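You operate a simulated robot arm through the tools that you are given. There is no shell and no other tool. Be economical: measure what you need, move in short steps, check, and stop when the job is done.

The job below is to be done with a simulated robot arm. You get a single attempt, and the scene is never put back.

## Task
Tip out the old juice, then fill both tumblers with water.
Fine: juice into the grey bowl; water to about the line; tumblers and jug back in their places; spill nothing. Set down upright: tumbler banded blue, steel table jug.
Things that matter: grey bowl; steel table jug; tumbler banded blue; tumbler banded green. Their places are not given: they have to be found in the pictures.

It is judged by the outcome, as a careful person would: the job done as asked, and still so three seconds after it is handed in. It fails if anything else is knocked over, pushed out of place, dropped, spilled or broken.

## Robot
A 6-joint arm with a two-finger parallel gripper, fixed in place. Base frame: the origin is at the foot of the arm, x ahead of it, y to its left, z up; the work surface is at about z = 75. Readings come in cm, degrees, newtons and seconds.
With the tool pointing down near the work surface it reaches from about 16 to 74 cm from the base axis. Its first joint turns from -166.0 to 166.0 degrees. Payload 3.91 kg.
Tool frame: the origin (TCP) lies between the finger pads and is the grasp point; the fingertips stand 3 cm ahead of it; z points along the fingers, y is the line along which they close. The gripper opens to 11 cm. The fingers are 2 cm wide and 1 cm thick; the gripper's body (4.8 by 11.2 cm) begins 5.5 cm behind the TCP.
Orientation is told as [roll, pitch, yaw] about the base's x, y, z axes, in that order, counted from this pose: with the fingers straight down and closing along the base's y, the tool's x points along the base's -x, its y along +y and its z along -z.

## Interface
- The arm moves only by the tool nudge_tool. Its argument "deltas" is a list that holds one entry, the list of rows, each a list of 7 numbers: the shift along the tool's x, y, z in cm, then the turn, a rotation vector about the tool's x, y, z in degrees, then the gripper command, from -1 (shut) to 1 (fully open), values between in proportion. In form: [[[tx, ty, tz, rx, ry, rz, gripper], ...]]. A call has 1 to 12 rows; each row shifts and turns the commanded pose from where the row before left it, along the tool's axes as they then stand. A row lasts 0.2 s, in which the tool goes at most 5 cm and 8.6 degrees; a call with a longer step from one row to the next is refused whole, and so is a gripper value outside its range. Where a pose cannot be reached the arm comes as near as it can. A force on the tool above 40 N (or 10 N above the force at the start of the call, whichever is more), or a blocked arm, ends the call early, and 0.2 s more pass. Each finger travels about 4.5 cm/s and halts on what it meets, pressing with about 42 N; the grip force reading is that of the motor and also rises with nothing between the fingers. The clock runs only during rows and for 0.2 s after the last one: add rows that do not move to give the fingers time. The reply holds the time, the measured pose of the TCP, the force on the tool along the base axes, the opening and the grip force, in the units named above and with some noise, with the torque about the TCP (base axes, N m) and any sound that the robot's microphone picked up, and new pictures: "show" is both (left out), scene, wrist or none.
- Cameras (640 x 400 px; columns grow to the right, rows downward): "scene" is fixed at [39.93, 50.06, 134.48]; the picture's right is [-0.98, 0.19, 0.00], its down [0.18, 0.92, -0.34] and it looks along [-0.07, -0.34, -0.94] (base axes); focal length 214 px, centre (320, 200). "wrist" rides on the gripper at [7.1, 2.2, -10.7] in the tool frame; the picture's right is [-0.29, 0.96, 0.00], its down [-0.76, -0.23, -0.61] and it looks along [-0.58, -0.18, 0.79] (tool axes); focal length 243 px, centre (320, 200).
- raise_lower(by): slides the trunk up (or, below 0, down) by that many cm; the arm rides with it, the base frame stays. It gives what a move gives, with no picture.
- probe_pixels(camera, pixels): for up to 12 pixels [column, row] of the newest picture of that camera ("zoom" is the newest enlarged one), the place [x, y, z] in the base frame of the surface seen there, good to about 0.2 cm. No time passes.
- close_up(camera, box): a new picture of the part [left, top, right, bottom] of that camera's present view, enlarged. No time passes.
- hand_in(): hands the job in; it is judged then, once.

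Go step by step. Measure first, check grasps and placings, and put right what went wrong. The budget is 80 turns and 200 pictures, counting those below and the enlarged ones. Unless the task says otherwise, let go and move clear before handing in, and close with one line.

The tools are called after "Call:" by a JSON object that holds its "name" and its "arguments". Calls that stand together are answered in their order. nudge_tool: Moves the arm, as the interface text tells. Its arguments: {"type":"object","properties":{"deltas":{"type":"array","items":{"type":"array","items":{"type":"array","items":{"type":"number"}}}},"show":{"type":"string","enum":["both","scene","wrist","none"]}},"required":["deltas"]} The other tools are called the same way: raise_lower (by) slides the trunk up or down; probe_pixels (camera, pixels) gives the place of the surface under pixels of a picture; close_up (camera, box) takes an enlarged picture of a part of a camera's view; hand_in () hands the job in.

At the start:

```text
clock: 0.0
tool_pos: [34.91, -11.04, 122.82]
orientation: [0.0, 0.0, 0.1]
contact_force: [-0.4, -0.1, 0.5]
ft_torque: [0.02, 0.0, 0.0]
finger_gap: 10.99
grasp_force: 0.0
trunk travel left (down, up): [-52.5, 6.5]
```

scene: 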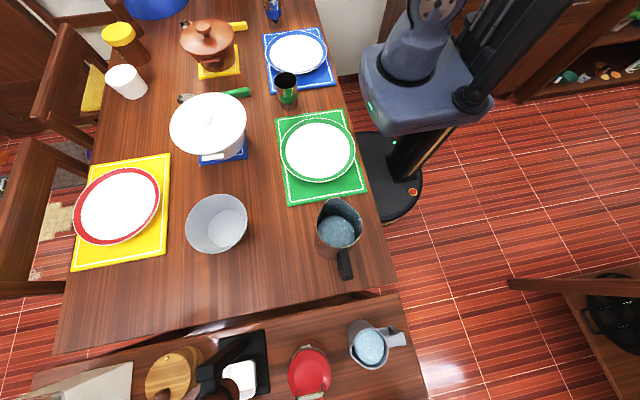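
wrist: 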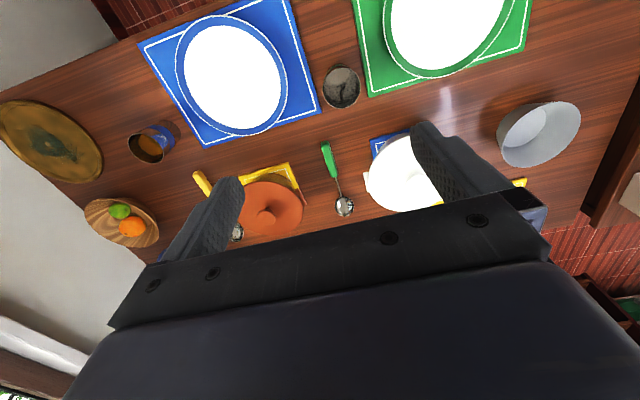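

The scene shows a grey bowl at about (217,223), a dark metal jug at (338,232), another jug at (370,345), a green-banded tumbler at (287,90) and the blue-banded one at about (272,8). I'll enlarge these areas and probe them.

Call:
{"name": "close_up", "arguments": {"camera": "scene", "box": [240, 0, 360, 120]}}

Call:
{"name": "close_up", "arguments": {"camera": "wrist", "box": [80, 50, 400, 250]}}

Call:
{"name": "close_up", "arguments": {"camera": "scene", "box": [170, 170, 430, 390]}}

Call:
{"name": "probe_pixels", "arguments": {"camera": "scene", "pixels": [[217, 223], [190, 215], [245, 215], [217, 250], [340, 232], [319, 222], [360, 225], [347, 272], [346, 255], [370, 345], [396, 338], [300, 250]]}}

Call:
{"name": "probe_pixels", "arguments": {"camera": "wrist", "pixels": [[340, 88], [340, 68], [325, 88], [358, 88], [340, 106], [148, 150], [130, 145], [150, 163], [165, 140], [172, 128], [150, 132], [539, 130]]}}

```text
3.33 times, centred on (300, 60) of scene
```

zoom: 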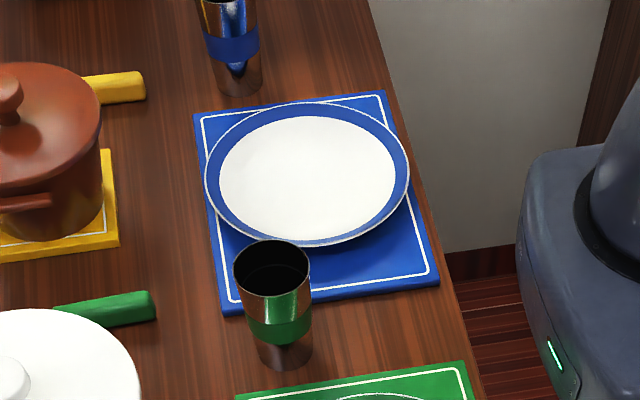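

```text
2.00 times, centred on (240, 150) of wrist
```

zoom: 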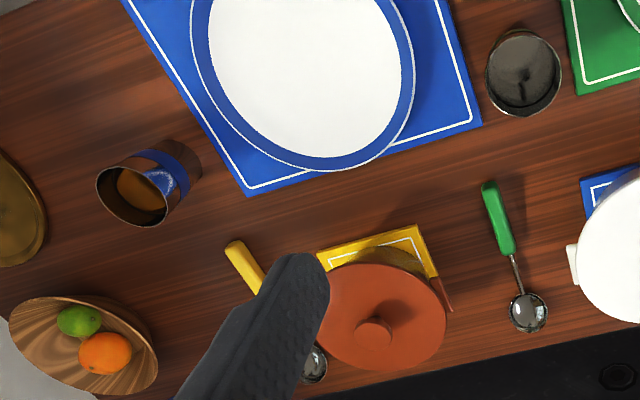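

```text
1.82 times, centred on (300, 280) of scene
```

zoom: 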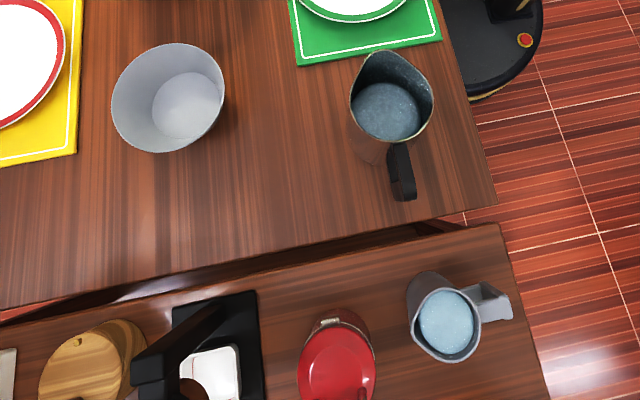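

```text
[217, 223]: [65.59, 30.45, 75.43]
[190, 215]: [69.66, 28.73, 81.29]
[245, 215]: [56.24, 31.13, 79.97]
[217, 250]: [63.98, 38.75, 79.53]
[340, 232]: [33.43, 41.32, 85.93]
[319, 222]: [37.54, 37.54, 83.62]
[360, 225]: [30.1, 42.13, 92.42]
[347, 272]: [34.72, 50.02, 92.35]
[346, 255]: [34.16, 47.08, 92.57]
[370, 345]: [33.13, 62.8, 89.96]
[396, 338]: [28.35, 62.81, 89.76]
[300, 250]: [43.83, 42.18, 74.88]
```

```text
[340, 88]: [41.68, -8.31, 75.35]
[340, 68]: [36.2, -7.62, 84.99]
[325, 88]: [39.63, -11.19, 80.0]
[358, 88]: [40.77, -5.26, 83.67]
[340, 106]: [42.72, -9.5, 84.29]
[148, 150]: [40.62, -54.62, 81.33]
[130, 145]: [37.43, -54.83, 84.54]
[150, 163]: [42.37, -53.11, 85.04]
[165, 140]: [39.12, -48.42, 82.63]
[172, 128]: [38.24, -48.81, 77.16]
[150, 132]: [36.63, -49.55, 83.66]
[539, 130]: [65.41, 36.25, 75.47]
```

The blue tumbler at about (39.5,-51.5) holds the juice. The green one at about (39.5,-8.5) is empty, and the dark steel jug with the black handle at about (33.5,41) holds water. I'll move toward the blue tumbler for a close look and measure the jug's rim meanwhile.

Call:
{"name": "nudge_tool", "arguments": {"deltas": [[[0.2, -3.6, 1.8, 0, 0, 0, 1], [0.2, -3.6, 1.8, 0, 0, 0, 1], [0.2, -3.6, 1.8, 0, 0, 0, 1], [0.2, -3.6, 1.8, 0, 0, 0, 1], [0.2, -3.6, 1.8, 0, 0, 0, 1], [0.2, -3.6, 1.8, 0, 0, 0, 1], [0.2, -3.6, 1.8, 0, 0, 0, 1], [0.2, -3.6, 1.8, 0, 0, 0, 1], [0.2, -3.6, 1.8, 0, 0, 0, 1], [0.2, -3.6, 1.8, 0, 0, 0, 1], [0, 0, 2, 0, 0, 0, 1], [0, 0, 0, 0, 0, 0, 1]]]}}

Call:
{"name": "close_up", "arguments": {"camera": "scene", "box": [300, 180, 380, 300]}}

Call:
{"name": "probe_pixels", "arguments": {"camera": "scene", "pixels": [[318, 212], [332, 200], [341, 199], [360, 212], [361, 228], [338, 247], [325, 248], [322, 255], [347, 277], [352, 278], [340, 258], [318, 240]]}}

```text
clock: 2.6
tool_pos: [32.77, -46.92, 102.86]
orientation: [0.0, 0.1, 0.0]
contact_force: [0.5, -0.2, -0.1]
ft_torque: [-0.02, 0.0, 0.01]
finger_gap: 11.0
grasp_force: 0.1
trunk travel left (down, up): [-52.5, 6.5]
```

scene: 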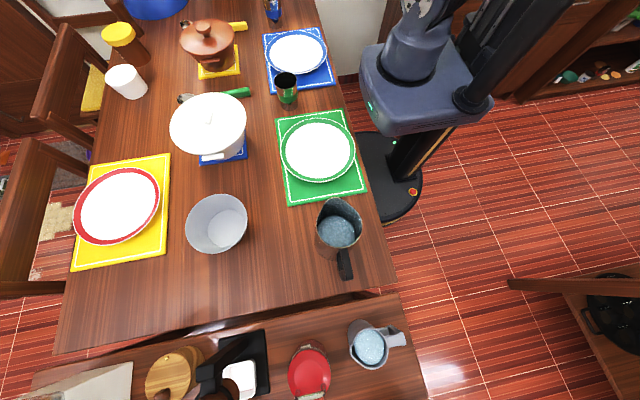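
wrist: 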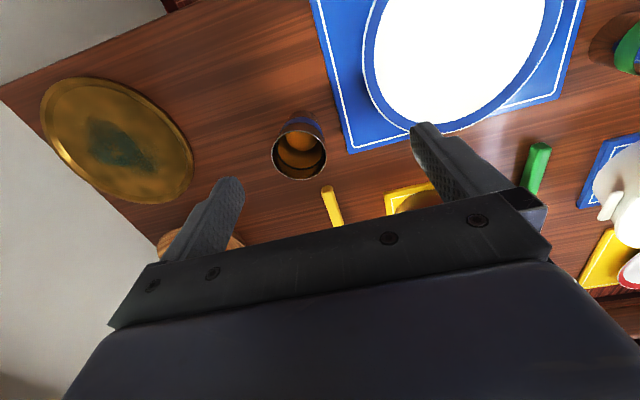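

```text
3.33 times, centred on (340, 240) of scene
```

zoom: 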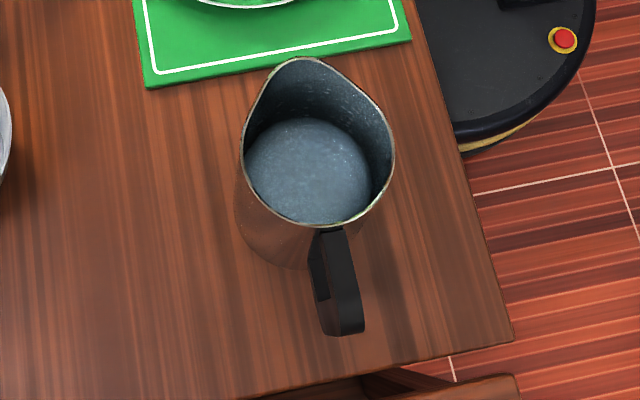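

```text
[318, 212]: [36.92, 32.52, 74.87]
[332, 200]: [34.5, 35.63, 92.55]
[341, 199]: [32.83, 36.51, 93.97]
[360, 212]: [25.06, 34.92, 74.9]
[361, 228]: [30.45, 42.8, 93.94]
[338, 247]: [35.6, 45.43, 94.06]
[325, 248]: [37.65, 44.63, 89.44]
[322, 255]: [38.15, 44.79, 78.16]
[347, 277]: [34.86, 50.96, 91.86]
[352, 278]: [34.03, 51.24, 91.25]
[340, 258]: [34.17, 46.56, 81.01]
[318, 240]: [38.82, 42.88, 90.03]
```

The jug's rim is at z≈94, it is about 9 cm wide, the spout faces -y and the handle +y. Now I'll measure the blue tumbler, seen at (299,145) in the wrist view.

Call:
{"name": "close_up", "arguments": {"camera": "wrist", "box": [240, 90, 360, 210]}}

Call:
{"name": "probe_pixels", "arguments": {"camera": "wrist", "pixels": [[299, 179], [273, 158], [325, 158], [300, 132], [299, 160], [299, 142], [283, 128], [318, 127], [301, 113], [290, 117], [318, 120], [278, 140]]}}

```text
3.33 times, centred on (300, 150) of wrist
```

zoom: 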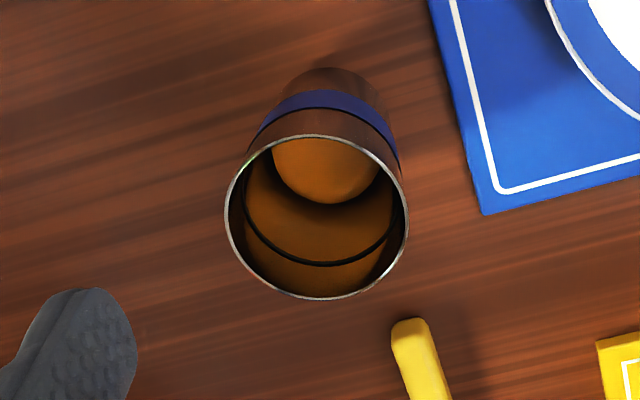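

```text
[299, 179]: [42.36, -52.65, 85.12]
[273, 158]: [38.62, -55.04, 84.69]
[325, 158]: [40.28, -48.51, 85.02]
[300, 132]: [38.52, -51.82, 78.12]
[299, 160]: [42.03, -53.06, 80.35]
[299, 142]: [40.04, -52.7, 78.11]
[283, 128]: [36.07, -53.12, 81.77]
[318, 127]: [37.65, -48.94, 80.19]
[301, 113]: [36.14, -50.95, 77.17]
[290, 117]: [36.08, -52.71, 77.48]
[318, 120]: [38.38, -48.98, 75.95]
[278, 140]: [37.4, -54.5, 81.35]
```

Inside the tumbler there is a black fill line, at (320,264) in the zoom. I'll probe its height.

Call:
{"name": "probe_pixels", "arguments": {"camera": "zoom", "pixels": [[320, 264], [345, 260], [290, 258], [320, 297], [227, 215], [407, 215], [320, 137], [320, 69], [330, 92]]}}

Call:
{"name": "probe_pixels", "arguments": {"camera": "scene", "pixels": [[289, 72], [276, 82], [298, 82], [287, 92], [287, 109], [208, 22], [208, 100], [127, 65], [118, 25], [320, 150]]}}

```text
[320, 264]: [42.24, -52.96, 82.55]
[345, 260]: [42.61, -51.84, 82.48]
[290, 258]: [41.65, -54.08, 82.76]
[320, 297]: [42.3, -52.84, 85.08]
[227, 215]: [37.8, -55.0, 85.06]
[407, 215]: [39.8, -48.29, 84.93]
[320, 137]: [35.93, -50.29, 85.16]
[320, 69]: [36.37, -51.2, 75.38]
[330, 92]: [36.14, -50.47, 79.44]
```

```text
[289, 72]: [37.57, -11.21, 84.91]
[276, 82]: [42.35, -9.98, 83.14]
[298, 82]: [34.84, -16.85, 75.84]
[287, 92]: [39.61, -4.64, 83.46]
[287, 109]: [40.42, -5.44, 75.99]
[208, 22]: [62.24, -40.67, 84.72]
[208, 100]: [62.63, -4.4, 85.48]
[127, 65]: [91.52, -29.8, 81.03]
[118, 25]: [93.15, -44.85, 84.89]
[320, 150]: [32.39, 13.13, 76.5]
```

The line is at z≈82.5 and the rim at z≈85, with the centre at about (39.1,-51.65) and a radius of 3.45. I'll move over it and descend with the fingers straddling it along y.

Call:
{"name": "nudge_tool", "arguments": {"deltas": [[[-3.2, -2.4, 0, 0, 0, 0, 1], [-3.13, -2.33, 0, 0, 0, 0, 1], [0, 0, 4, 0, 0, 0, 1], [0, 0, 4, 0, 0, 0, 1], [0, 0, 4, 0, 0, 0, 1], [0, 0, 0, 0, 0, 0, 1]]], "show": "wrist"}}

```text
clock: 4.0
tool_pos: [39.09, -51.91, 90.9]
orientation: [-0.1, -0.1, -0.1]
contact_force: [-0.3, 0.5, -1.2]
ft_torque: [0.01, 0.03, -0.01]
finger_gap: 11.0
grasp_force: 0.0
trunk travel left (down, up): [-52.5, 6.5]
```

wrist: 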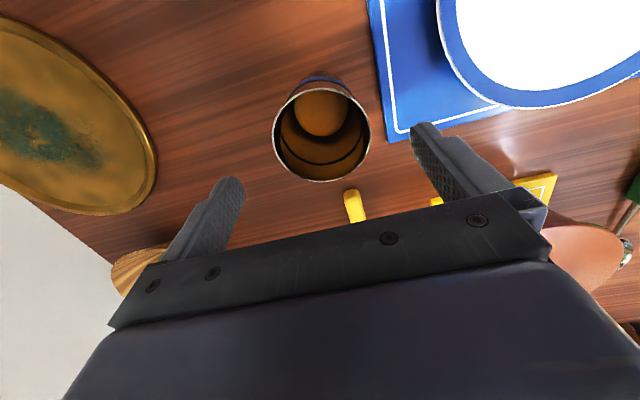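

The tumbler lies between the fingertips. I'll re-probe the rim to refine the centring before going down.

Call:
{"name": "probe_pixels", "arguments": {"camera": "wrist", "pixels": [[273, 132], [370, 127], [322, 181], [320, 80], [290, 170], [355, 165], [228, 185], [428, 130]]}}

```text
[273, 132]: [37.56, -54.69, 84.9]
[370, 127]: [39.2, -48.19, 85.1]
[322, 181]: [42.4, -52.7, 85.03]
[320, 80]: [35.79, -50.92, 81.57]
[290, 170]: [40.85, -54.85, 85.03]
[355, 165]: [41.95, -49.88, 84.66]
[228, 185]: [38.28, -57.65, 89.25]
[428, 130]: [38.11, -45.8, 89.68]
```

The centre is confirmed at about (39.15,-51.65). I'll descend to z≈82.4 and close.

Call:
{"name": "nudge_tool", "arguments": {"deltas": [[[0, 0.25, 3, 0, 0, 0, 1], [0, 0, 3, 0, 0, 0, 1], [0, 0, 2.5, 0, 0, 0, 1], [0, 0, 0, 0, 0, 0, 0.5], [0, 0, 0, 0, 0, 0, 0.1], [0, 0, 0, 0, 0, 0, -0.3], [0, 0, 0, 0, 0, 0, -1], [0, 0, 0, 0, 0, 0, -1], [0, 0, 0, 0, 0, 0, -1]]], "show": "wrist"}}

```text
clock: 6.0
tool_pos: [39.13, -51.56, 82.41]
orientation: [0.0, 0.0, 0.1]
contact_force: [0.2, 0.0, -0.1]
ft_torque: [-0.02, -0.03, 0.02]
finger_gap: 7.07
grasp_force: 42.1
trunk travel left (down, up): [-52.5, 6.5]
```

wrist: 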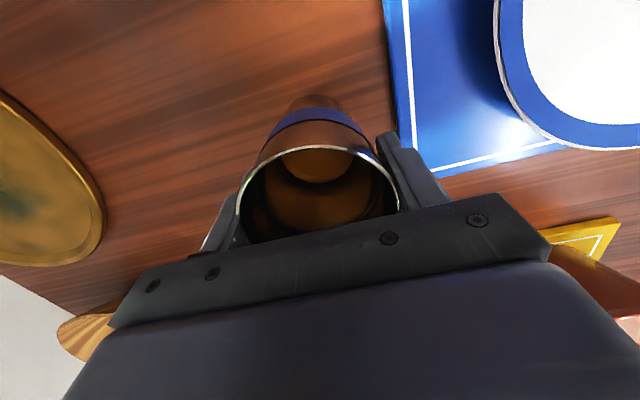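

The grip is firm at a 7.07 gap and 42 N. I'll lift gently to z≈105 and check that the tumbler hangs true.

Call:
{"name": "nudge_tool", "arguments": {"deltas": [[[0, 0, -0.5, 0, 0, 0, -1], [0, 0, -1, 0, 0, 0, -1], [0, 0, -2, 0, 0, 0, -1], [0, 0, -2.5, 0, 0, 0, -1], [0, 0, -3, 0, 0, 0, -1], [0, 0, -3, 0, 0, 0, -1], [0, 0, -3, 0, 0, 0, -1], [0, 0, -3, 0, 0, 0, -1], [0, 0, -2.5, 0, 0, 0, -1], [0, 0, -1.5, 0, 0, 0, -1], [0, 0, -0.5, 0, 0, 0, -1]]], "show": "wrist"}}

```text
clock: 8.4
tool_pos: [39.24, -51.47, 104.9]
orientation: [-0.1, 0.1, -0.1]
contact_force: [1.1, -0.9, -1.6]
ft_torque: [0.0, -0.01, -0.02]
finger_gap: 7.08
grasp_force: 41.9
trunk travel left (down, up): [-52.5, 6.5]
```

wrist: 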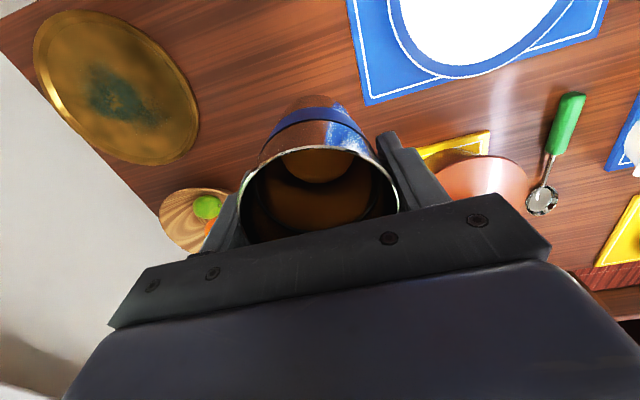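

The tumbler is held stable and upright. I'll carry it level toward the bowl with gentle acceleration.

Call:
{"name": "nudge_tool", "arguments": {"deltas": [[[-0.2, 1, 0, 0, 0, 0, -1], [-0.5, 2, 0, 0, 0, 0, -1], [-0.78, 3.4, 0, 0, 0, 0, -1], [-0.78, 3.4, 0, 0, 0, 0, -1], [-0.78, 3.4, 0, 0, 0, 0, -1], [-0.78, 3.4, 0, 0, 0, 0, -1], [-0.78, 3.4, 0, 0, 0, 0, -1], [-0.78, 3.4, 0, 0, 0, 0, -1], [-0.78, 3.4, 0, 0, 0, 0, -1], [-0.78, 3.4, 0, 0, 0, 0, -1], [-0.78, 3.0, 0, 0, 0, 0, -1], [-0.5, 2, 0, 0, 0, 0, -1]]], "show": "none"}}

Call:
{"name": "nudge_tool", "arguments": {"deltas": [[[-0.5, 2, 0, 0, 0, 0, -1], [-0.85, 3.8, 0, 0, 0, 0, -1], [-0.9, 4.2, 0, 0, 0, 0, -1], [-0.9, 4.2, 0, 0, 0, 0, -1], [-0.9, 4.2, 0, 0, 0, 0, -1], [-0.9, 4.2, 0, 0, 0, 0, -1], [-0.9, 4.2, 0, 0, 0, 0, -1], [-0.9, 4.2, 0, 0, 0, 0, -1], [-0.9, 4.2, 0, 0, 0, 0, -1], [-0.9, 3.8, 0, 0, 0, 0, -1], [-0.9, 3, 0, 0, 0, 0, -1], [-0.5, 1.5, 0, 0, 0, 0, -1]]]}}

```text
clock: 11.0
tool_pos: [47.36, -16.39, 104.87]
orientation: [0.0, 0.0, 0.1]
contact_force: [-1.3, -0.6, -2.1]
ft_torque: [0.01, -0.02, 0.0]
finger_gap: 7.1
grasp_force: 41.8
trunk travel left (down, up): [-52.5, 6.5]
```

```text
clock: 13.6
tool_pos: [57.38, 27.11, 104.95]
orientation: [0.0, 0.0, 0.0]
contact_force: [0.0, -0.7, -1.1]
ft_torque: [0.0, 0.0, -0.01]
finger_gap: 7.09
grasp_force: 41.7
trunk travel left (down, up): [-52.5, 6.5]
```

scene: 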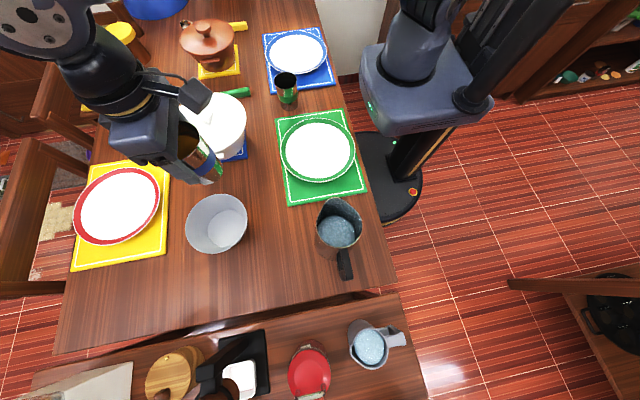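
wrist: 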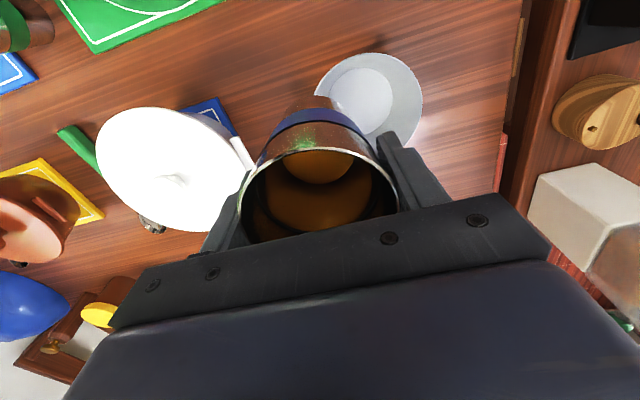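

The juice is still level and the bowl is in view. I'll re-measure the bowl rim to aim the pour.

Call:
{"name": "probe_pixels", "arguments": {"camera": "scene", "pixels": [[187, 225], [188, 215], [200, 199], [246, 210], [245, 228], [235, 245], [218, 252], [200, 249], [220, 222]]}}

```text
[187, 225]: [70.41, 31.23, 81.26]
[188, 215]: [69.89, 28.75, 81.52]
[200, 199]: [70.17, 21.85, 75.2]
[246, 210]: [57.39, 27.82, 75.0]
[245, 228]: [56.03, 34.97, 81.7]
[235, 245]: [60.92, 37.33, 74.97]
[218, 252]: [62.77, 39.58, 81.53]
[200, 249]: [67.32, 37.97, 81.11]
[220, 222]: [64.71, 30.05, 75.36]
```

The bowl centre is (63,32) with a radius of 7.5 and a rim at z≈81.5. I'll yaw 27° so the tool points radially, then tilt 40°, which is well short of pouring.

Call:
{"name": "nudge_tool", "arguments": {"deltas": [[[0, 0, 0, 0, 0, -6.75, -1], [0, 0, 0, 0, 0, -6.75, -1], [0, 0, 0, 0, 0, -6.75, -1], [0, 0, 0, 0, 0, -6.75, -1], [0, 0, 0, 0, -4, 0, -1], [0, 0, 0, 0, -6, 0, -1], [0, 0, 0, 0, -6, 0, -1], [0, 0, 0, 0, -6, 0, -1], [0, 0, 0, 0, -6, 0, -1], [0, 0, 0, 0, -6, 0, -1], [0, 0, 0, 0, -4, 0, -1], [0, 0, 0, 0, -2, 0, -1]]]}}

```text
clock: 16.2
tool_pos: [57.35, 27.22, 104.85]
orientation: [0.0, -40.1, 27.1]
contact_force: [-0.5, 0.3, -0.8]
ft_torque: [-0.01, 0.01, 0.01]
finger_gap: 7.11
grasp_force: 42.2
trunk travel left (down, up): [-52.5, 6.5]
```

scene: 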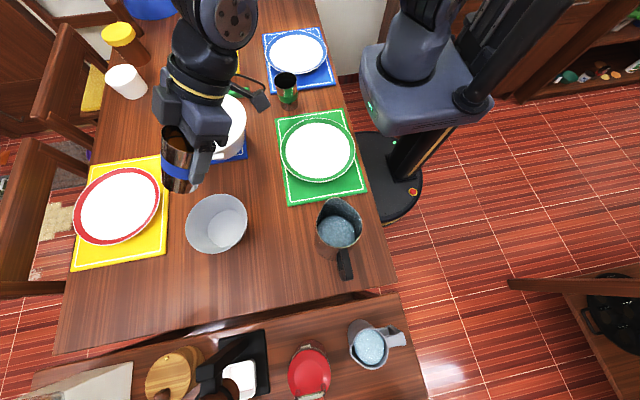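
wrist: 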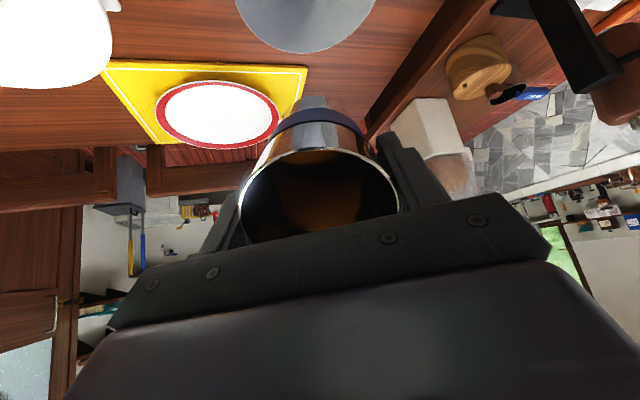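

The 40° tilt is fine and nothing has spilled. Now I'll move out and down so the lip sits over the bowl.

Call:
{"name": "nudge_tool", "arguments": {"deltas": [[[-0.1, 0.24, 2, 0, 0, 0, -1], [-0.2, 0.4, 3.3, 0, 0, 0, -1], [-0.25, 0.4, 3.3, 0, 0, 0, -1], [-0.2, 0.4, 3.3, 0, 0, 0, -1], [-0.2, 0.4, 3.3, 0, 0, 0, -1], [0, 0, 0, 0, 0, 0, -1]]]}}

```text
clock: 17.6
tool_pos: [65.92, 33.78, 93.46]
orientation: [0.0, -40.0, 27.0]
contact_force: [0.0, 0.3, -1.3]
ft_torque: [-0.01, 0.05, -0.03]
finger_gap: 7.07
grasp_force: 41.9
trunk travel left (down, up): [-52.5, 6.5]
```

scene: 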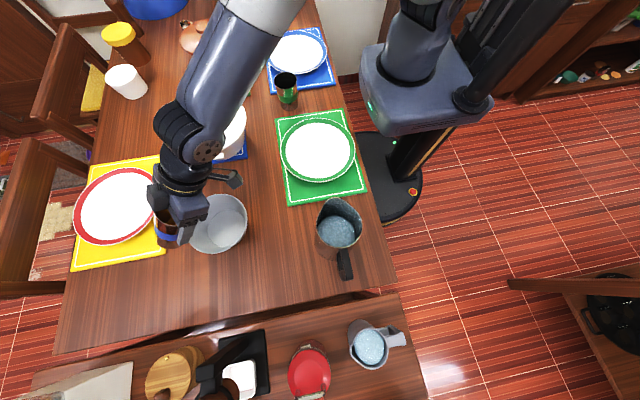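
wrist: 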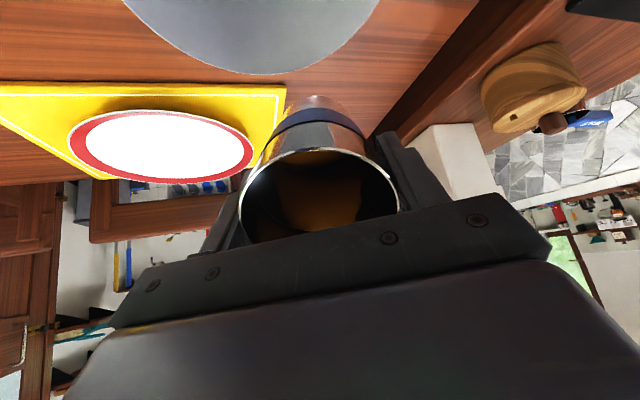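

The lip is above the bowl interior. I'll tilt slowly to about 88° to start the pour.

Call:
{"name": "nudge_tool", "arguments": {"deltas": [[[0, 0, 0, 0, -6, 0, -1], [0, 0, 0, 0, -6, 0, -1], [0, 0, 0, 0, -4, 0, -1], [0, 0, 0, 0, -4, 0, -1], [0, 0, 0, 0, -4, 0, -1], [0, 0, 0, 0, -4, 0, -1], [0, 0, 0, 0, -4, 0, -1], [0, 0, 0, 0, -4, 0, -1], [0, 0, 0, 0, -4, 0, -1], [0, 0, 0, 0, -4, 0, -1], [0, 0, 0, 0, -4, 0, -1]]]}}

```text
clock: 20.0
tool_pos: [66.49, 31.89, 93.3]
orientation: [-9.1, -66.6, 31.2]
contact_force: [-0.5, 0.0, -1.7]
ft_torque: [-0.06, 0.02, 0.0]
finger_gap: 7.06
grasp_force: 41.6
out of reach, approached as far as the arm can: row 2, 3, 4, 5, 6, 8
trunk travel left (down, up): [-52.5, 6.5]
```

scene: 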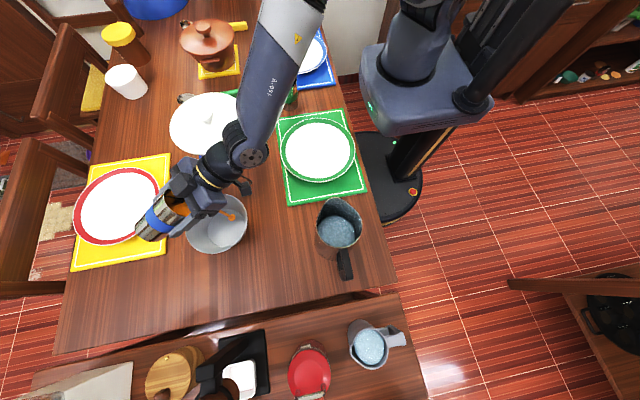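
wrist: 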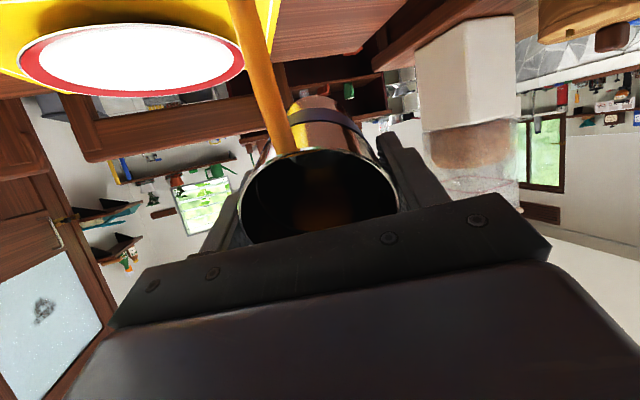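

The arm hit its reach limit and drifted a little, but juice is flowing and there is orange in the bowl at (232,215). I'll take a closer look before continuing.

Call:
{"name": "close_up", "arguments": {"camera": "scene", "box": [120, 150, 270, 270]}}

Call:
{"name": "close_up", "arguments": {"camera": "wrist", "box": [180, 60, 420, 260]}}

```text
3.33 times, centred on (195, 210) of scene
```

zoom: 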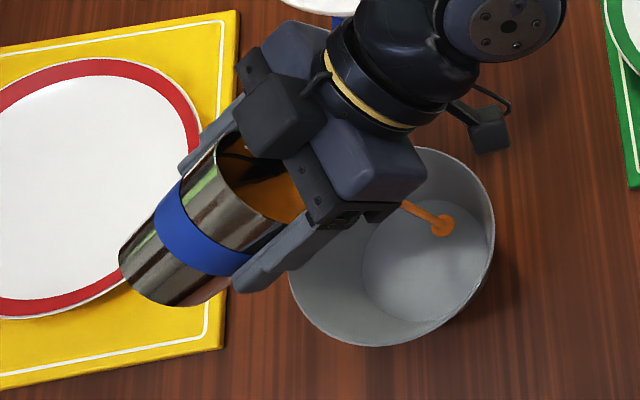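

```text
2.00 times, centred on (300, 160) of wrist
```

zoom: 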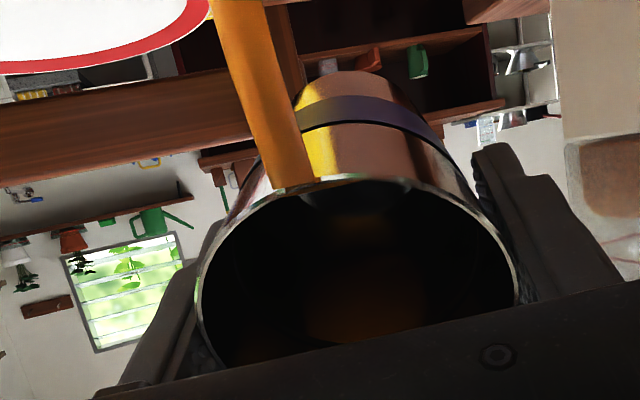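

The stream falls well inside the bowl. The arm needs a lower shoulder to tilt further, so I'll tilt back to stop the flow and see where the commanded pose stands.

Call:
{"name": "nudge_tool", "arguments": {"deltas": [[[0, 0, 0, 0, 8, 0, -1], [0, 0, 0, 0, 8, 0, -1], [0, 0, 0, 0, 8, 0, -1]]]}}

```text
clock: 20.8
tool_pos: [67.03, 31.11, 93.38]
orientation: [-8.1, -50.1, 27.1]
contact_force: [0.4, -0.2, -1.3]
ft_torque: [0.01, 0.06, 0.01]
finger_gap: 7.08
grasp_force: 42.5
out of reach, approached as far as the arm can: row 3
trunk travel left (down, up): [-52.5, 6.5]
```

scene: 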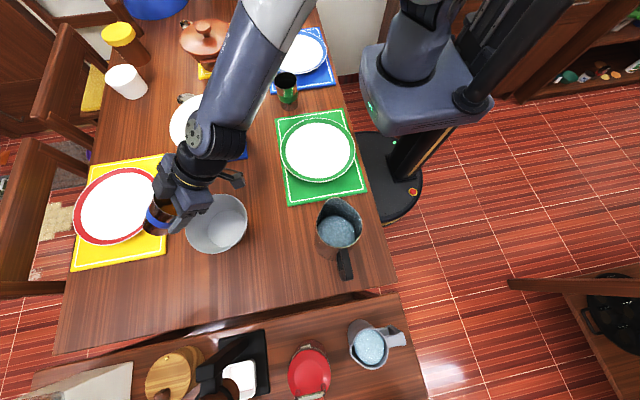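
wrist: 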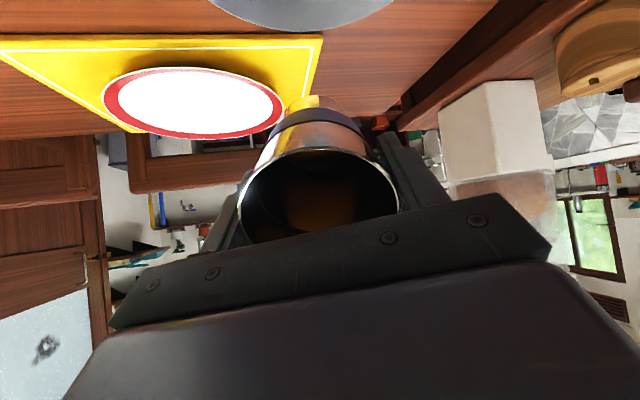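

The blockage looks like the wrist lining up with the forearm at about 50° tilt. I'll level the cup, come in and up, and then tilt more sideways, which avoids that alignment.

Call:
{"name": "nudge_tool", "arguments": {"deltas": [[[0, 0, 0, -4, 6, 0, -1], [0, 0, 0, -4, 7, 0, -1], [0, 0, -2, 0, 0, 0, -1], [0, 0, -4, 0, 0, 0, -1], [0, 0, -4, 0, 0, 0, -1], [0, 0, -2, 0, 0, 0, -1], [0, 0, 0, 0, 7.4, 0, -1], [0, 0, 0, 0, 7.4, 0, -1], [0, 0, 0, 0, 7.4, 0, -1], [0, 0, 0, 0, 7.4, 0, -1], [0, 0, 0, 0, 7.4, 0, -1], [0, 0, 0, 0, 0, 0, -1]]]}}

Call:
{"name": "probe_pixels", "arguments": {"camera": "scene", "pixels": [[215, 222], [230, 217], [207, 150], [225, 155], [232, 120]]}}

```text
clock: 23.4
tool_pos: [59.92, 27.99, 102.57]
orientation: [-1.8, -2.7, 24.3]
contact_force: [-0.2, -1.0, -1.2]
ft_torque: [-0.01, 0.02, 0.0]
finger_gap: 7.07
grasp_force: 41.6
out of reach, approached as far as the arm can: row 1
trunk travel left (down, up): [-52.5, 6.5]
```

scene: 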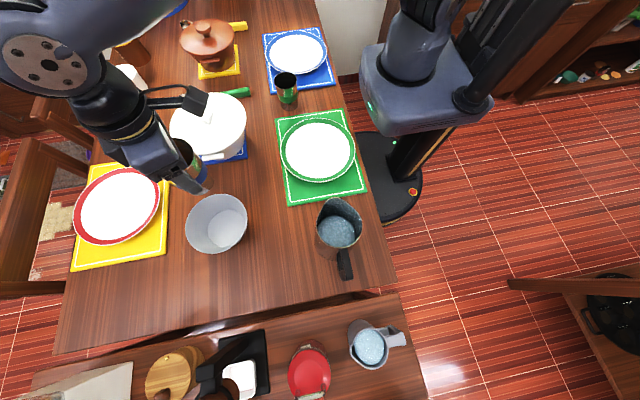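
wrist: 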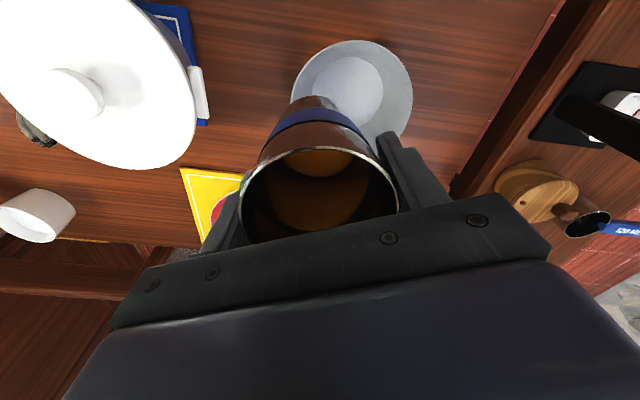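

```text
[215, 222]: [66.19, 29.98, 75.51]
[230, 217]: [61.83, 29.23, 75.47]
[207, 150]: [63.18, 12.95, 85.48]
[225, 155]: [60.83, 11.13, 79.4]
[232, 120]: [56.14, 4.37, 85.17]
```

Most of the juice is still in the cup. I'll level out, yaw to 0 (about 30° off the forearm's plane) and retilt to 40°.

Call:
{"name": "nudge_tool", "arguments": {"deltas": [[[0, 0, 0, -1.8, 2.7, 4, -1], [0, 0, 0, 0, 0, 7, -1], [0, 0, 0, 0, 0, 7, -1], [0, 0, 0, 0, 0, 6.3, -1], [0, 2, 0, 0, 0, 0, -1], [0, 2, 0, 0, 0, 0, -1], [0, 0, 0, 0, -6, 0, -1], [0, 0, 0, 0, -7, 0, -1], [0, 0, 0, 0, -7, 0, -1], [0, 0, 0, 0, -7, 0, -1], [0, 0, 0, 0, -7, 0, -1], [0, 0, 0, 0, -6, 0, -1]]], "show": "none"}}

Call:
{"name": "nudge_tool", "arguments": {"deltas": [[[0.1, 0, 1.8, 0, 0, 0, -1], [0.2, 0, 2.5, 0, 0, 0, -1], [0.3, 0, 3, 0, 0, 0, -1], [0.2, 0, 2.5, 0, 0, 0, -1], [0, 0, 0, 0, -3, 0, -1], [0, 0, 0, 0, -3, 0, -1], [0, 0, 0, 0, -3, 0, -1], [0, 0, 0, 0, 0, 0, -1]]]}}

```text
clock: 26.0
tool_pos: [59.9, 31.87, 102.48]
orientation: [0.5, -40.2, -0.4]
contact_force: [-0.4, 0.2, -1.4]
ft_torque: [0.0, -0.01, -0.02]
finger_gap: 7.08
grasp_force: 42.4
trunk travel left (down, up): [-52.5, 6.5]
```

```text
clock: 27.8
tool_pos: [65.64, 31.81, 94.56]
orientation: [0.3, -49.1, -0.3]
contact_force: [-0.2, -0.3, -1.4]
ft_torque: [-0.05, 0.0, 0.01]
finger_gap: 7.11
grasp_force: 41.6
trunk travel left (down, up): [-52.5, 6.5]
```

scene: 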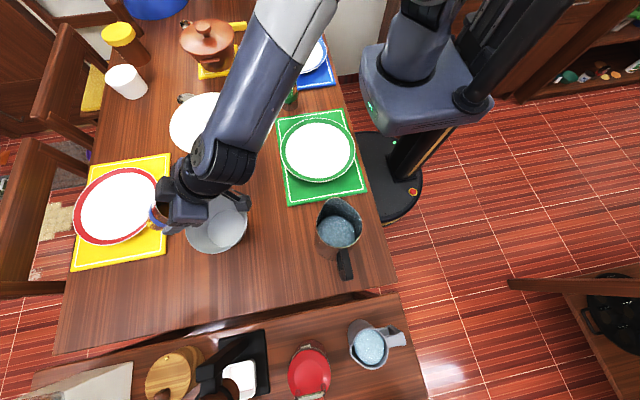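
wrist: 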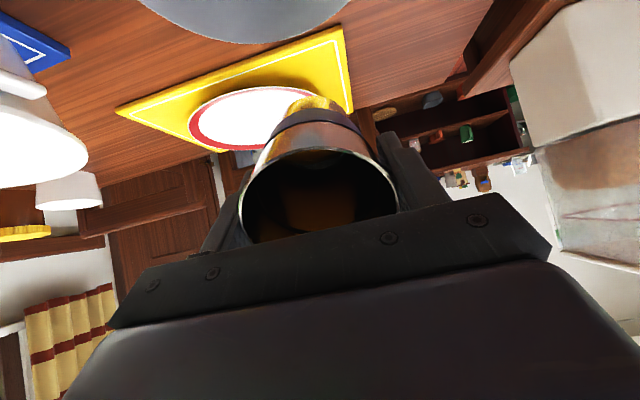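

The pose was reached exactly this time. I'll keep tilting slowly to pour.

Call:
{"name": "nudge_tool", "arguments": {"deltas": [[[0, 0, 0, 0, -4, 0, -1], [0, 0, 0, 0, -4, 0, -1], [0, 0, 0, 0, -3, 0, -1], [0, 0, 0, 0, -3, 0, -1], [0, 0, 0, 0, -3, 0, -1], [0, 0, 0, 0, -3, 0, -1], [0, 0, 0, 0, -3, 0, -1], [0, 0, 0, 0, 0, 0, -1], [0, 0, 0, 0, 0, 0, -1]]]}}

Call:
{"name": "close_up", "arguments": {"camera": "scene", "box": [120, 150, 270, 270]}}

```text
clock: 29.8
tool_pos: [65.64, 31.82, 94.42]
orientation: [0.8, -72.1, -0.8]
contact_force: [-0.4, 0.2, -0.5]
ft_torque: [-0.05, 0.02, -0.01]
finger_gap: 7.07
grasp_force: 41.7
trunk travel left (down, up): [-52.5, 6.5]
```

scene: 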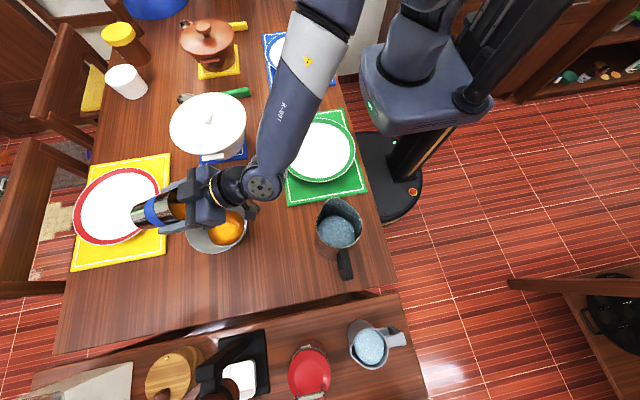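
wrist: 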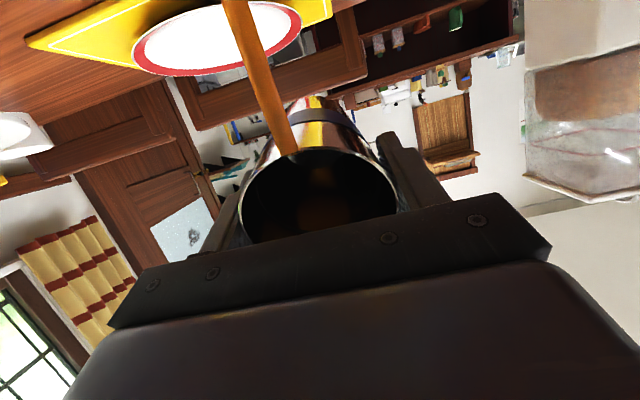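

```text
3.33 times, centred on (195, 210) of scene
```

zoom: 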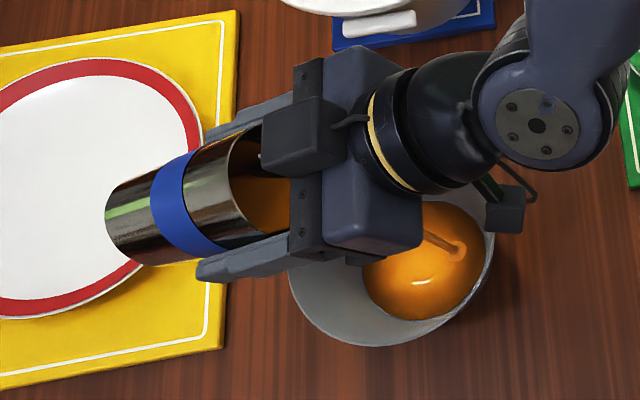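

The juice is collecting in the bowl. I'll continue tilting past horizontal, shifting slightly outward and up for clearance.

Call:
{"name": "nudge_tool", "arguments": {"deltas": [[[0, 0, 0.4, 0, -3, 0, -1], [0, 0, 0.4, 0, -3, 0, -1], [-0.2, 0, 0.2, 0, -3, 0, -1], [-0.3, 0, 0, 0, -3, 0, -1], [-0.3, 0, 0, 0, -4, 0, -1], [-0.4, 0, 0, 0, -4, 0, -1], [-0.4, 0, 0, 0, -4, 0, -1], [-0.4, 0, 0, 0, -4, 0, -1], [0, 0, 0, 0, -4, 0, -1], [0, 0, 0, 0, 0, 0, -1], [0, 0, 0, 0, 0, 0, -1], [0, 0, 0, 0, 0, 0, -1]]]}}

Call:
{"name": "close_up", "arguments": {"camera": "scene", "box": [120, 150, 270, 270]}}

```text
clock: 32.4
tool_pos: [66.6, 31.94, 96.27]
orientation: [178.9, -75.9, -179.0]
contact_force: [0.8, -0.5, -0.8]
ft_torque: [0.0, -0.01, 0.0]
finger_gap: 7.09
grasp_force: 41.9
trunk travel left (down, up): [-52.5, 6.5]
```

scene: 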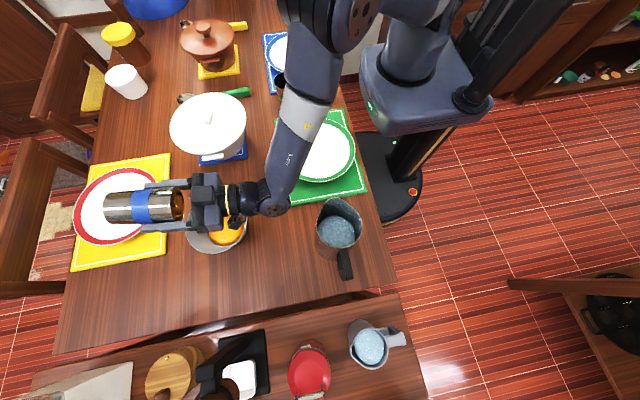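
wrist: 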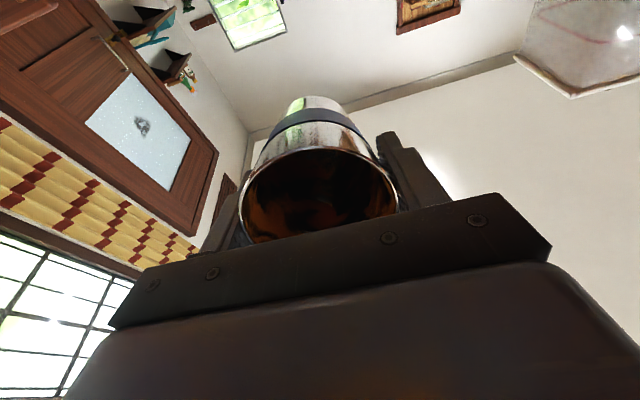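

```text
3.33 times, centred on (195, 210) of scene
```

zoom: 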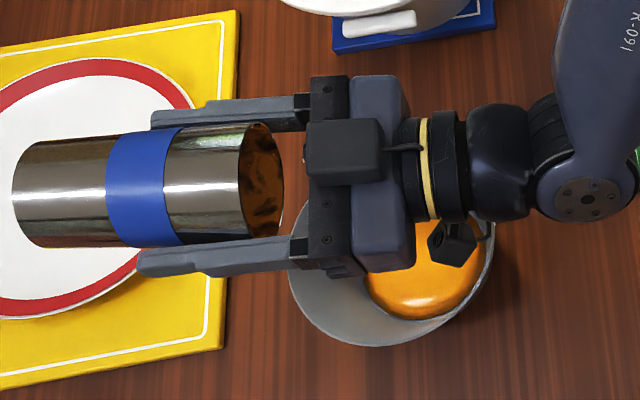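

The stream has stopped at about 104° tilt. I'll hold a little further over to drain, then tilt back to 40°.

Call:
{"name": "nudge_tool", "arguments": {"deltas": [[[0, 0, 0, 0, -4, 0, -1], [0, 0, 0, 0, 0, 0, -1], [0, 0, 0, 0, 0, 0, -1], [0, 0, 0, 0, 0, 0, -1], [0, 0, 0, 0, 0, 0, -1], [0, 0, 0, 0, 0, 0, -1], [0, 0, 0, 0, 0, 0, -1]]], "show": "none"}}

Call:
{"name": "nudge_tool", "arguments": {"deltas": [[[0, 0, 0, 0, 6, 0, -1], [0, 0, 0, 0, 6, 0, -1], [0, 0, 0, 0, 6, 0, -1], [0, 0, 0, 0, 6, 0, -1], [0, 0, 0, 0, 6, 0, -1], [0, 0, 0, 0, 6, 0, -1], [0, 0, 0, 0, 6, 0, -1], [0, 0, 0, 0, 6, 0, -1], [0, 0, 0, 0, 6, 0, -1], [0, 0, 0, 0, 6, 0, -1], [0, 0, 0, 0, 6, 0, -1], [0, 0, 0, 0, 2, 0, -1]]]}}

```text
clock: 34.0
tool_pos: [66.66, 31.93, 96.29]
orientation: [179.2, -71.8, -179.2]
contact_force: [0.3, 0.2, -0.8]
ft_torque: [0.0, 0.01, 0.05]
finger_gap: 7.07
grasp_force: 42.1
trunk travel left (down, up): [-52.5, 6.5]
```

```text
clock: 36.6
tool_pos: [66.71, 31.77, 96.28]
orientation: [0.2, -39.9, -0.3]
contact_force: [0.2, -0.9, -1.1]
ft_torque: [0.02, 0.0, -0.02]
finger_gap: 7.1
grasp_force: 42.0
trunk travel left (down, up): [-52.5, 6.5]
```

scene: 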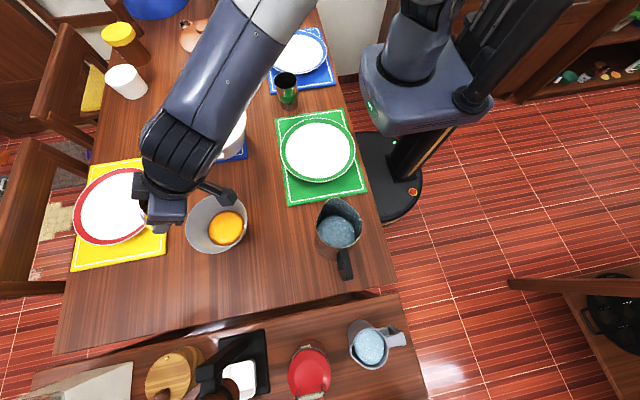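
wrist: 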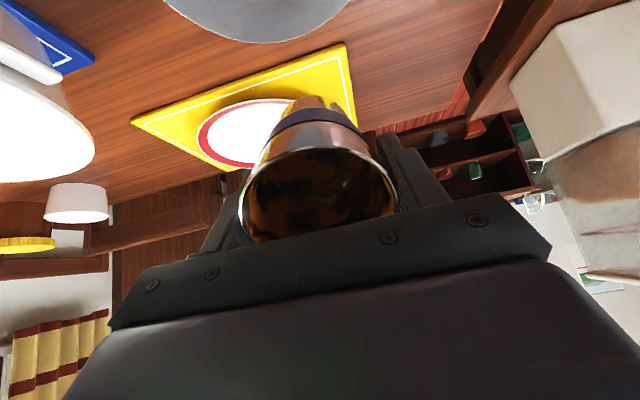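

The juice is in the bowl and the cup is empty. I'll retreat up and level it.

Call:
{"name": "nudge_tool", "arguments": {"deltas": [[[0.3, 0, -3, 0, 0, 0, -1], [0.3, 0, -3.1, 0, 0, 0, -1], [0.4, 0, -3.2, 0, 0, 0, -1], [0.3, 0, -3.1, 0, 0, 0, -1], [0, 0, 0, 0, 7, 0, -1], [0, 0, 0, 0, 7, 0, -1], [0, 0, 0, 0, 7, 0, -1], [0, 0, 0, 0, 7, 0, -1], [0, 0, 0, 0, 7, 0, -1], [0, 0, 0, 0, 5, 0, -1]]], "show": "none"}}

Call:
{"name": "nudge_tool", "arguments": {"deltas": [[[0.7, -3.3, 0, 0, 0, 0, -1], [0.9, -4.3, 0, 0, 0, 0, -1], [0.9, -4.3, 0, 0, 0, 0, -1], [0.9, -4.3, 0, 0, 0, 0, -1], [0.9, -4.3, 0, 0, 0, 0, -1], [0.9, -4.3, 0, 0, 0, 0, -1], [0.9, -4.3, 0, 0, 0, 0, -1], [0.9, -4.3, 0, 0, 0, 0, -1], [0.9, -4.3, 0, 0, 0, 0, -1], [0.9, -4.3, 0, 0, 0, 0, -1], [0.9, -4.3, 0, 0, 0, 0, -1], [0.9, -4.3, 0, 0, 0, 0, -1]]]}}

```text
clock: 38.8
tool_pos: [57.7, 31.79, 104.81]
orientation: [0.2, 0.0, 0.1]
contact_force: [0.5, -0.3, -0.7]
ft_torque: [-0.01, 0.0, -0.02]
finger_gap: 7.08
grasp_force: 42.1
trunk travel left (down, up): [-52.5, 6.5]
```

```text
clock: 41.4
tool_pos: [47.17, -18.78, 104.63]
orientation: [0.3, -0.1, -0.1]
contact_force: [0.6, 0.2, -0.2]
ft_torque: [0.02, 0.0, -0.02]
finger_gap: 7.08
grasp_force: 42.4
trunk travel left (down, up): [-52.5, 6.5]
```

scene: 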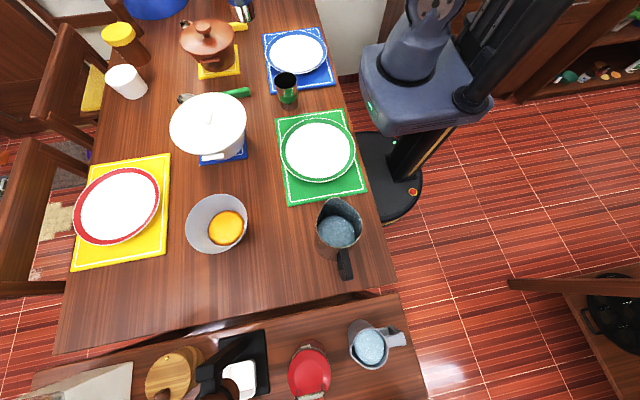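
wrist: 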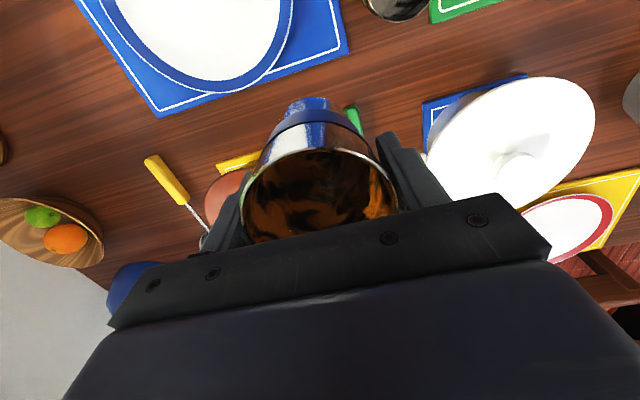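

No spills are visible. I'll continue to the tumbler's original spot and descend to just above the table.

Call:
{"name": "nudge_tool", "arguments": {"deltas": [[[1, -4.1, 0, -0.3, 0, 0, -1], [1, -4.1, 0, 0, 0, 0, -1], [1, -4.1, 0, 0, 0, 0, -1], [1, -4.1, 0, 0, 0, 0, -1], [1, -4.1, 0, 0, 0, 0, -1], [1, -4.1, 0, 0, 0, 0, -1], [1, -4.1, 0, 0, 0, 0, -1], [1, -4.1, 0, 0, 0, 0, -1], [0, 0, 4, 0, 0, 0, -1], [0, 0, 4, 0, 0, 0, -1], [0, 0, 4, 0, 0, 0, -1], [0, 0, 0, 0, 0, 0, -1]]], "show": "wrist"}}

```text
clock: 44.0
tool_pos: [39.15, -51.56, 92.07]
orientation: [0.5, -0.1, 0.1]
contact_force: [0.8, 0.2, -0.6]
ft_torque: [-0.03, -0.02, 0.01]
finger_gap: 7.07
grasp_force: 42.2
trunk travel left (down, up): [-52.5, 6.5]
```

wrist: 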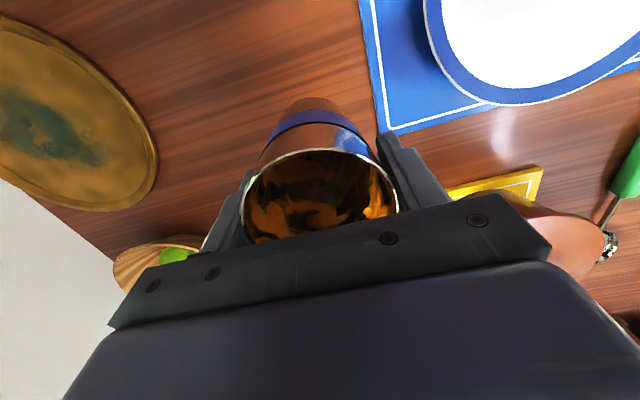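

I'll lower the last 9.6 cm, slowing at the end, and release.

Call:
{"name": "nudge_tool", "arguments": {"deltas": [[[0, 0, 3.5, 0.5, 0, 0, -1], [0, 0, 3, 0, 0, 0, -1], [0, 0, 2, 0, 0, 0, -1], [0, 0, 0.6, 0, 0, 0, -1], [0, 0, 0.4, 0, 0, 0, -1], [0, 0, 0.1, 0, 0, 0, -1], [0, 0, 0, 0, 0, 0, -0.2], [0, 0, 0, 0, 0, 0, 0.2], [0, 0, 0, 0, 0, 0, 0.7], [0, 0, 0, 0, 0, 0, 1], [0, 0, 0, 0, 0, 0, 1]]], "show": "none"}}

Call:
{"name": "nudge_tool", "arguments": {"deltas": [[[0, 0, -3, 0, 0, 0, 1], [0, 0, -4, 0, 0, 0, 1], [0, 0, -4, 0, 0, 0, 1], [0, 0, -4, 0, 0, 0, 1], [0, 0, -4, 0, 0, 0, 1], [1, 3, -4, 0, 0, 0, 1], [1, 3, 0, 0, 0, 0, 1]]], "show": "wrist"}}

```text
clock: 46.4
tool_pos: [39.12, -51.44, 82.79]
orientation: [0.0, -0.1, 0.0]
contact_force: [-0.2, -0.9, -0.4]
ft_torque: [-0.04, 0.0, -0.02]
finger_gap: 11.0
grasp_force: 0.1
trunk travel left (down, up): [-52.5, 6.5]
```

```text
refused: row 6 steps farther than a row can; nothing moved
```

The tumbler is released. The last call was refused for an oversized step, so I'll redo the retreat.

Call:
{"name": "nudge_tool", "arguments": {"deltas": [[[0, 0, -3, 0, 0, 0, 1], [0, 0, -4, 0, 0, 0, 1], [0, 0, -4, 0, 0, 0, 1], [0, 0, -4, 0, 0, 0, 1], [0, 0, -4, 0, 0, 0, 1], [1, 3, -2, 0, 0, 0, 1], [1, 3, 0, 0, 0, 0, 1]]], "show": "wrist"}}

Call:
{"name": "close_up", "arguments": {"camera": "wrist", "box": [240, 90, 360, 210]}}

```text
clock: 48.0
tool_pos: [36.99, -45.3, 103.66]
orientation: [0.1, 0.0, 0.1]
contact_force: [-0.6, -0.4, 0.1]
ft_torque: [0.01, 0.0, -0.03]
finger_gap: 10.99
grasp_force: 0.1
trunk travel left (down, up): [-52.5, 6.5]
```

wrist: 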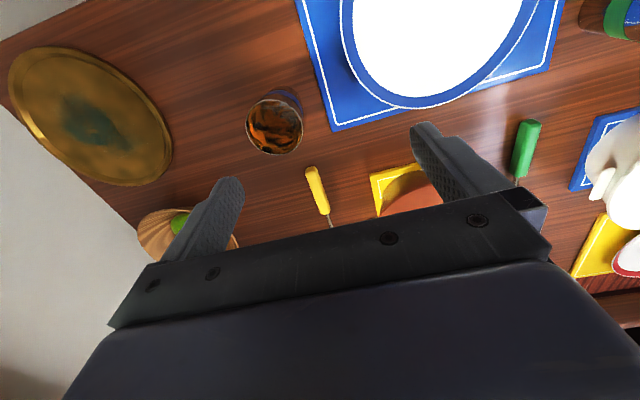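

```text
3.33 times, centred on (300, 150) of wrist
```

zoom: 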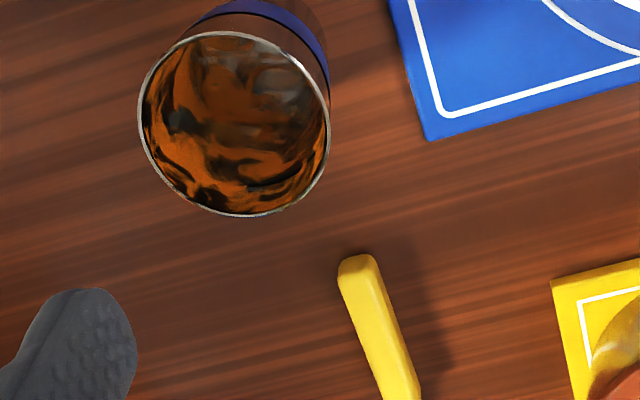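

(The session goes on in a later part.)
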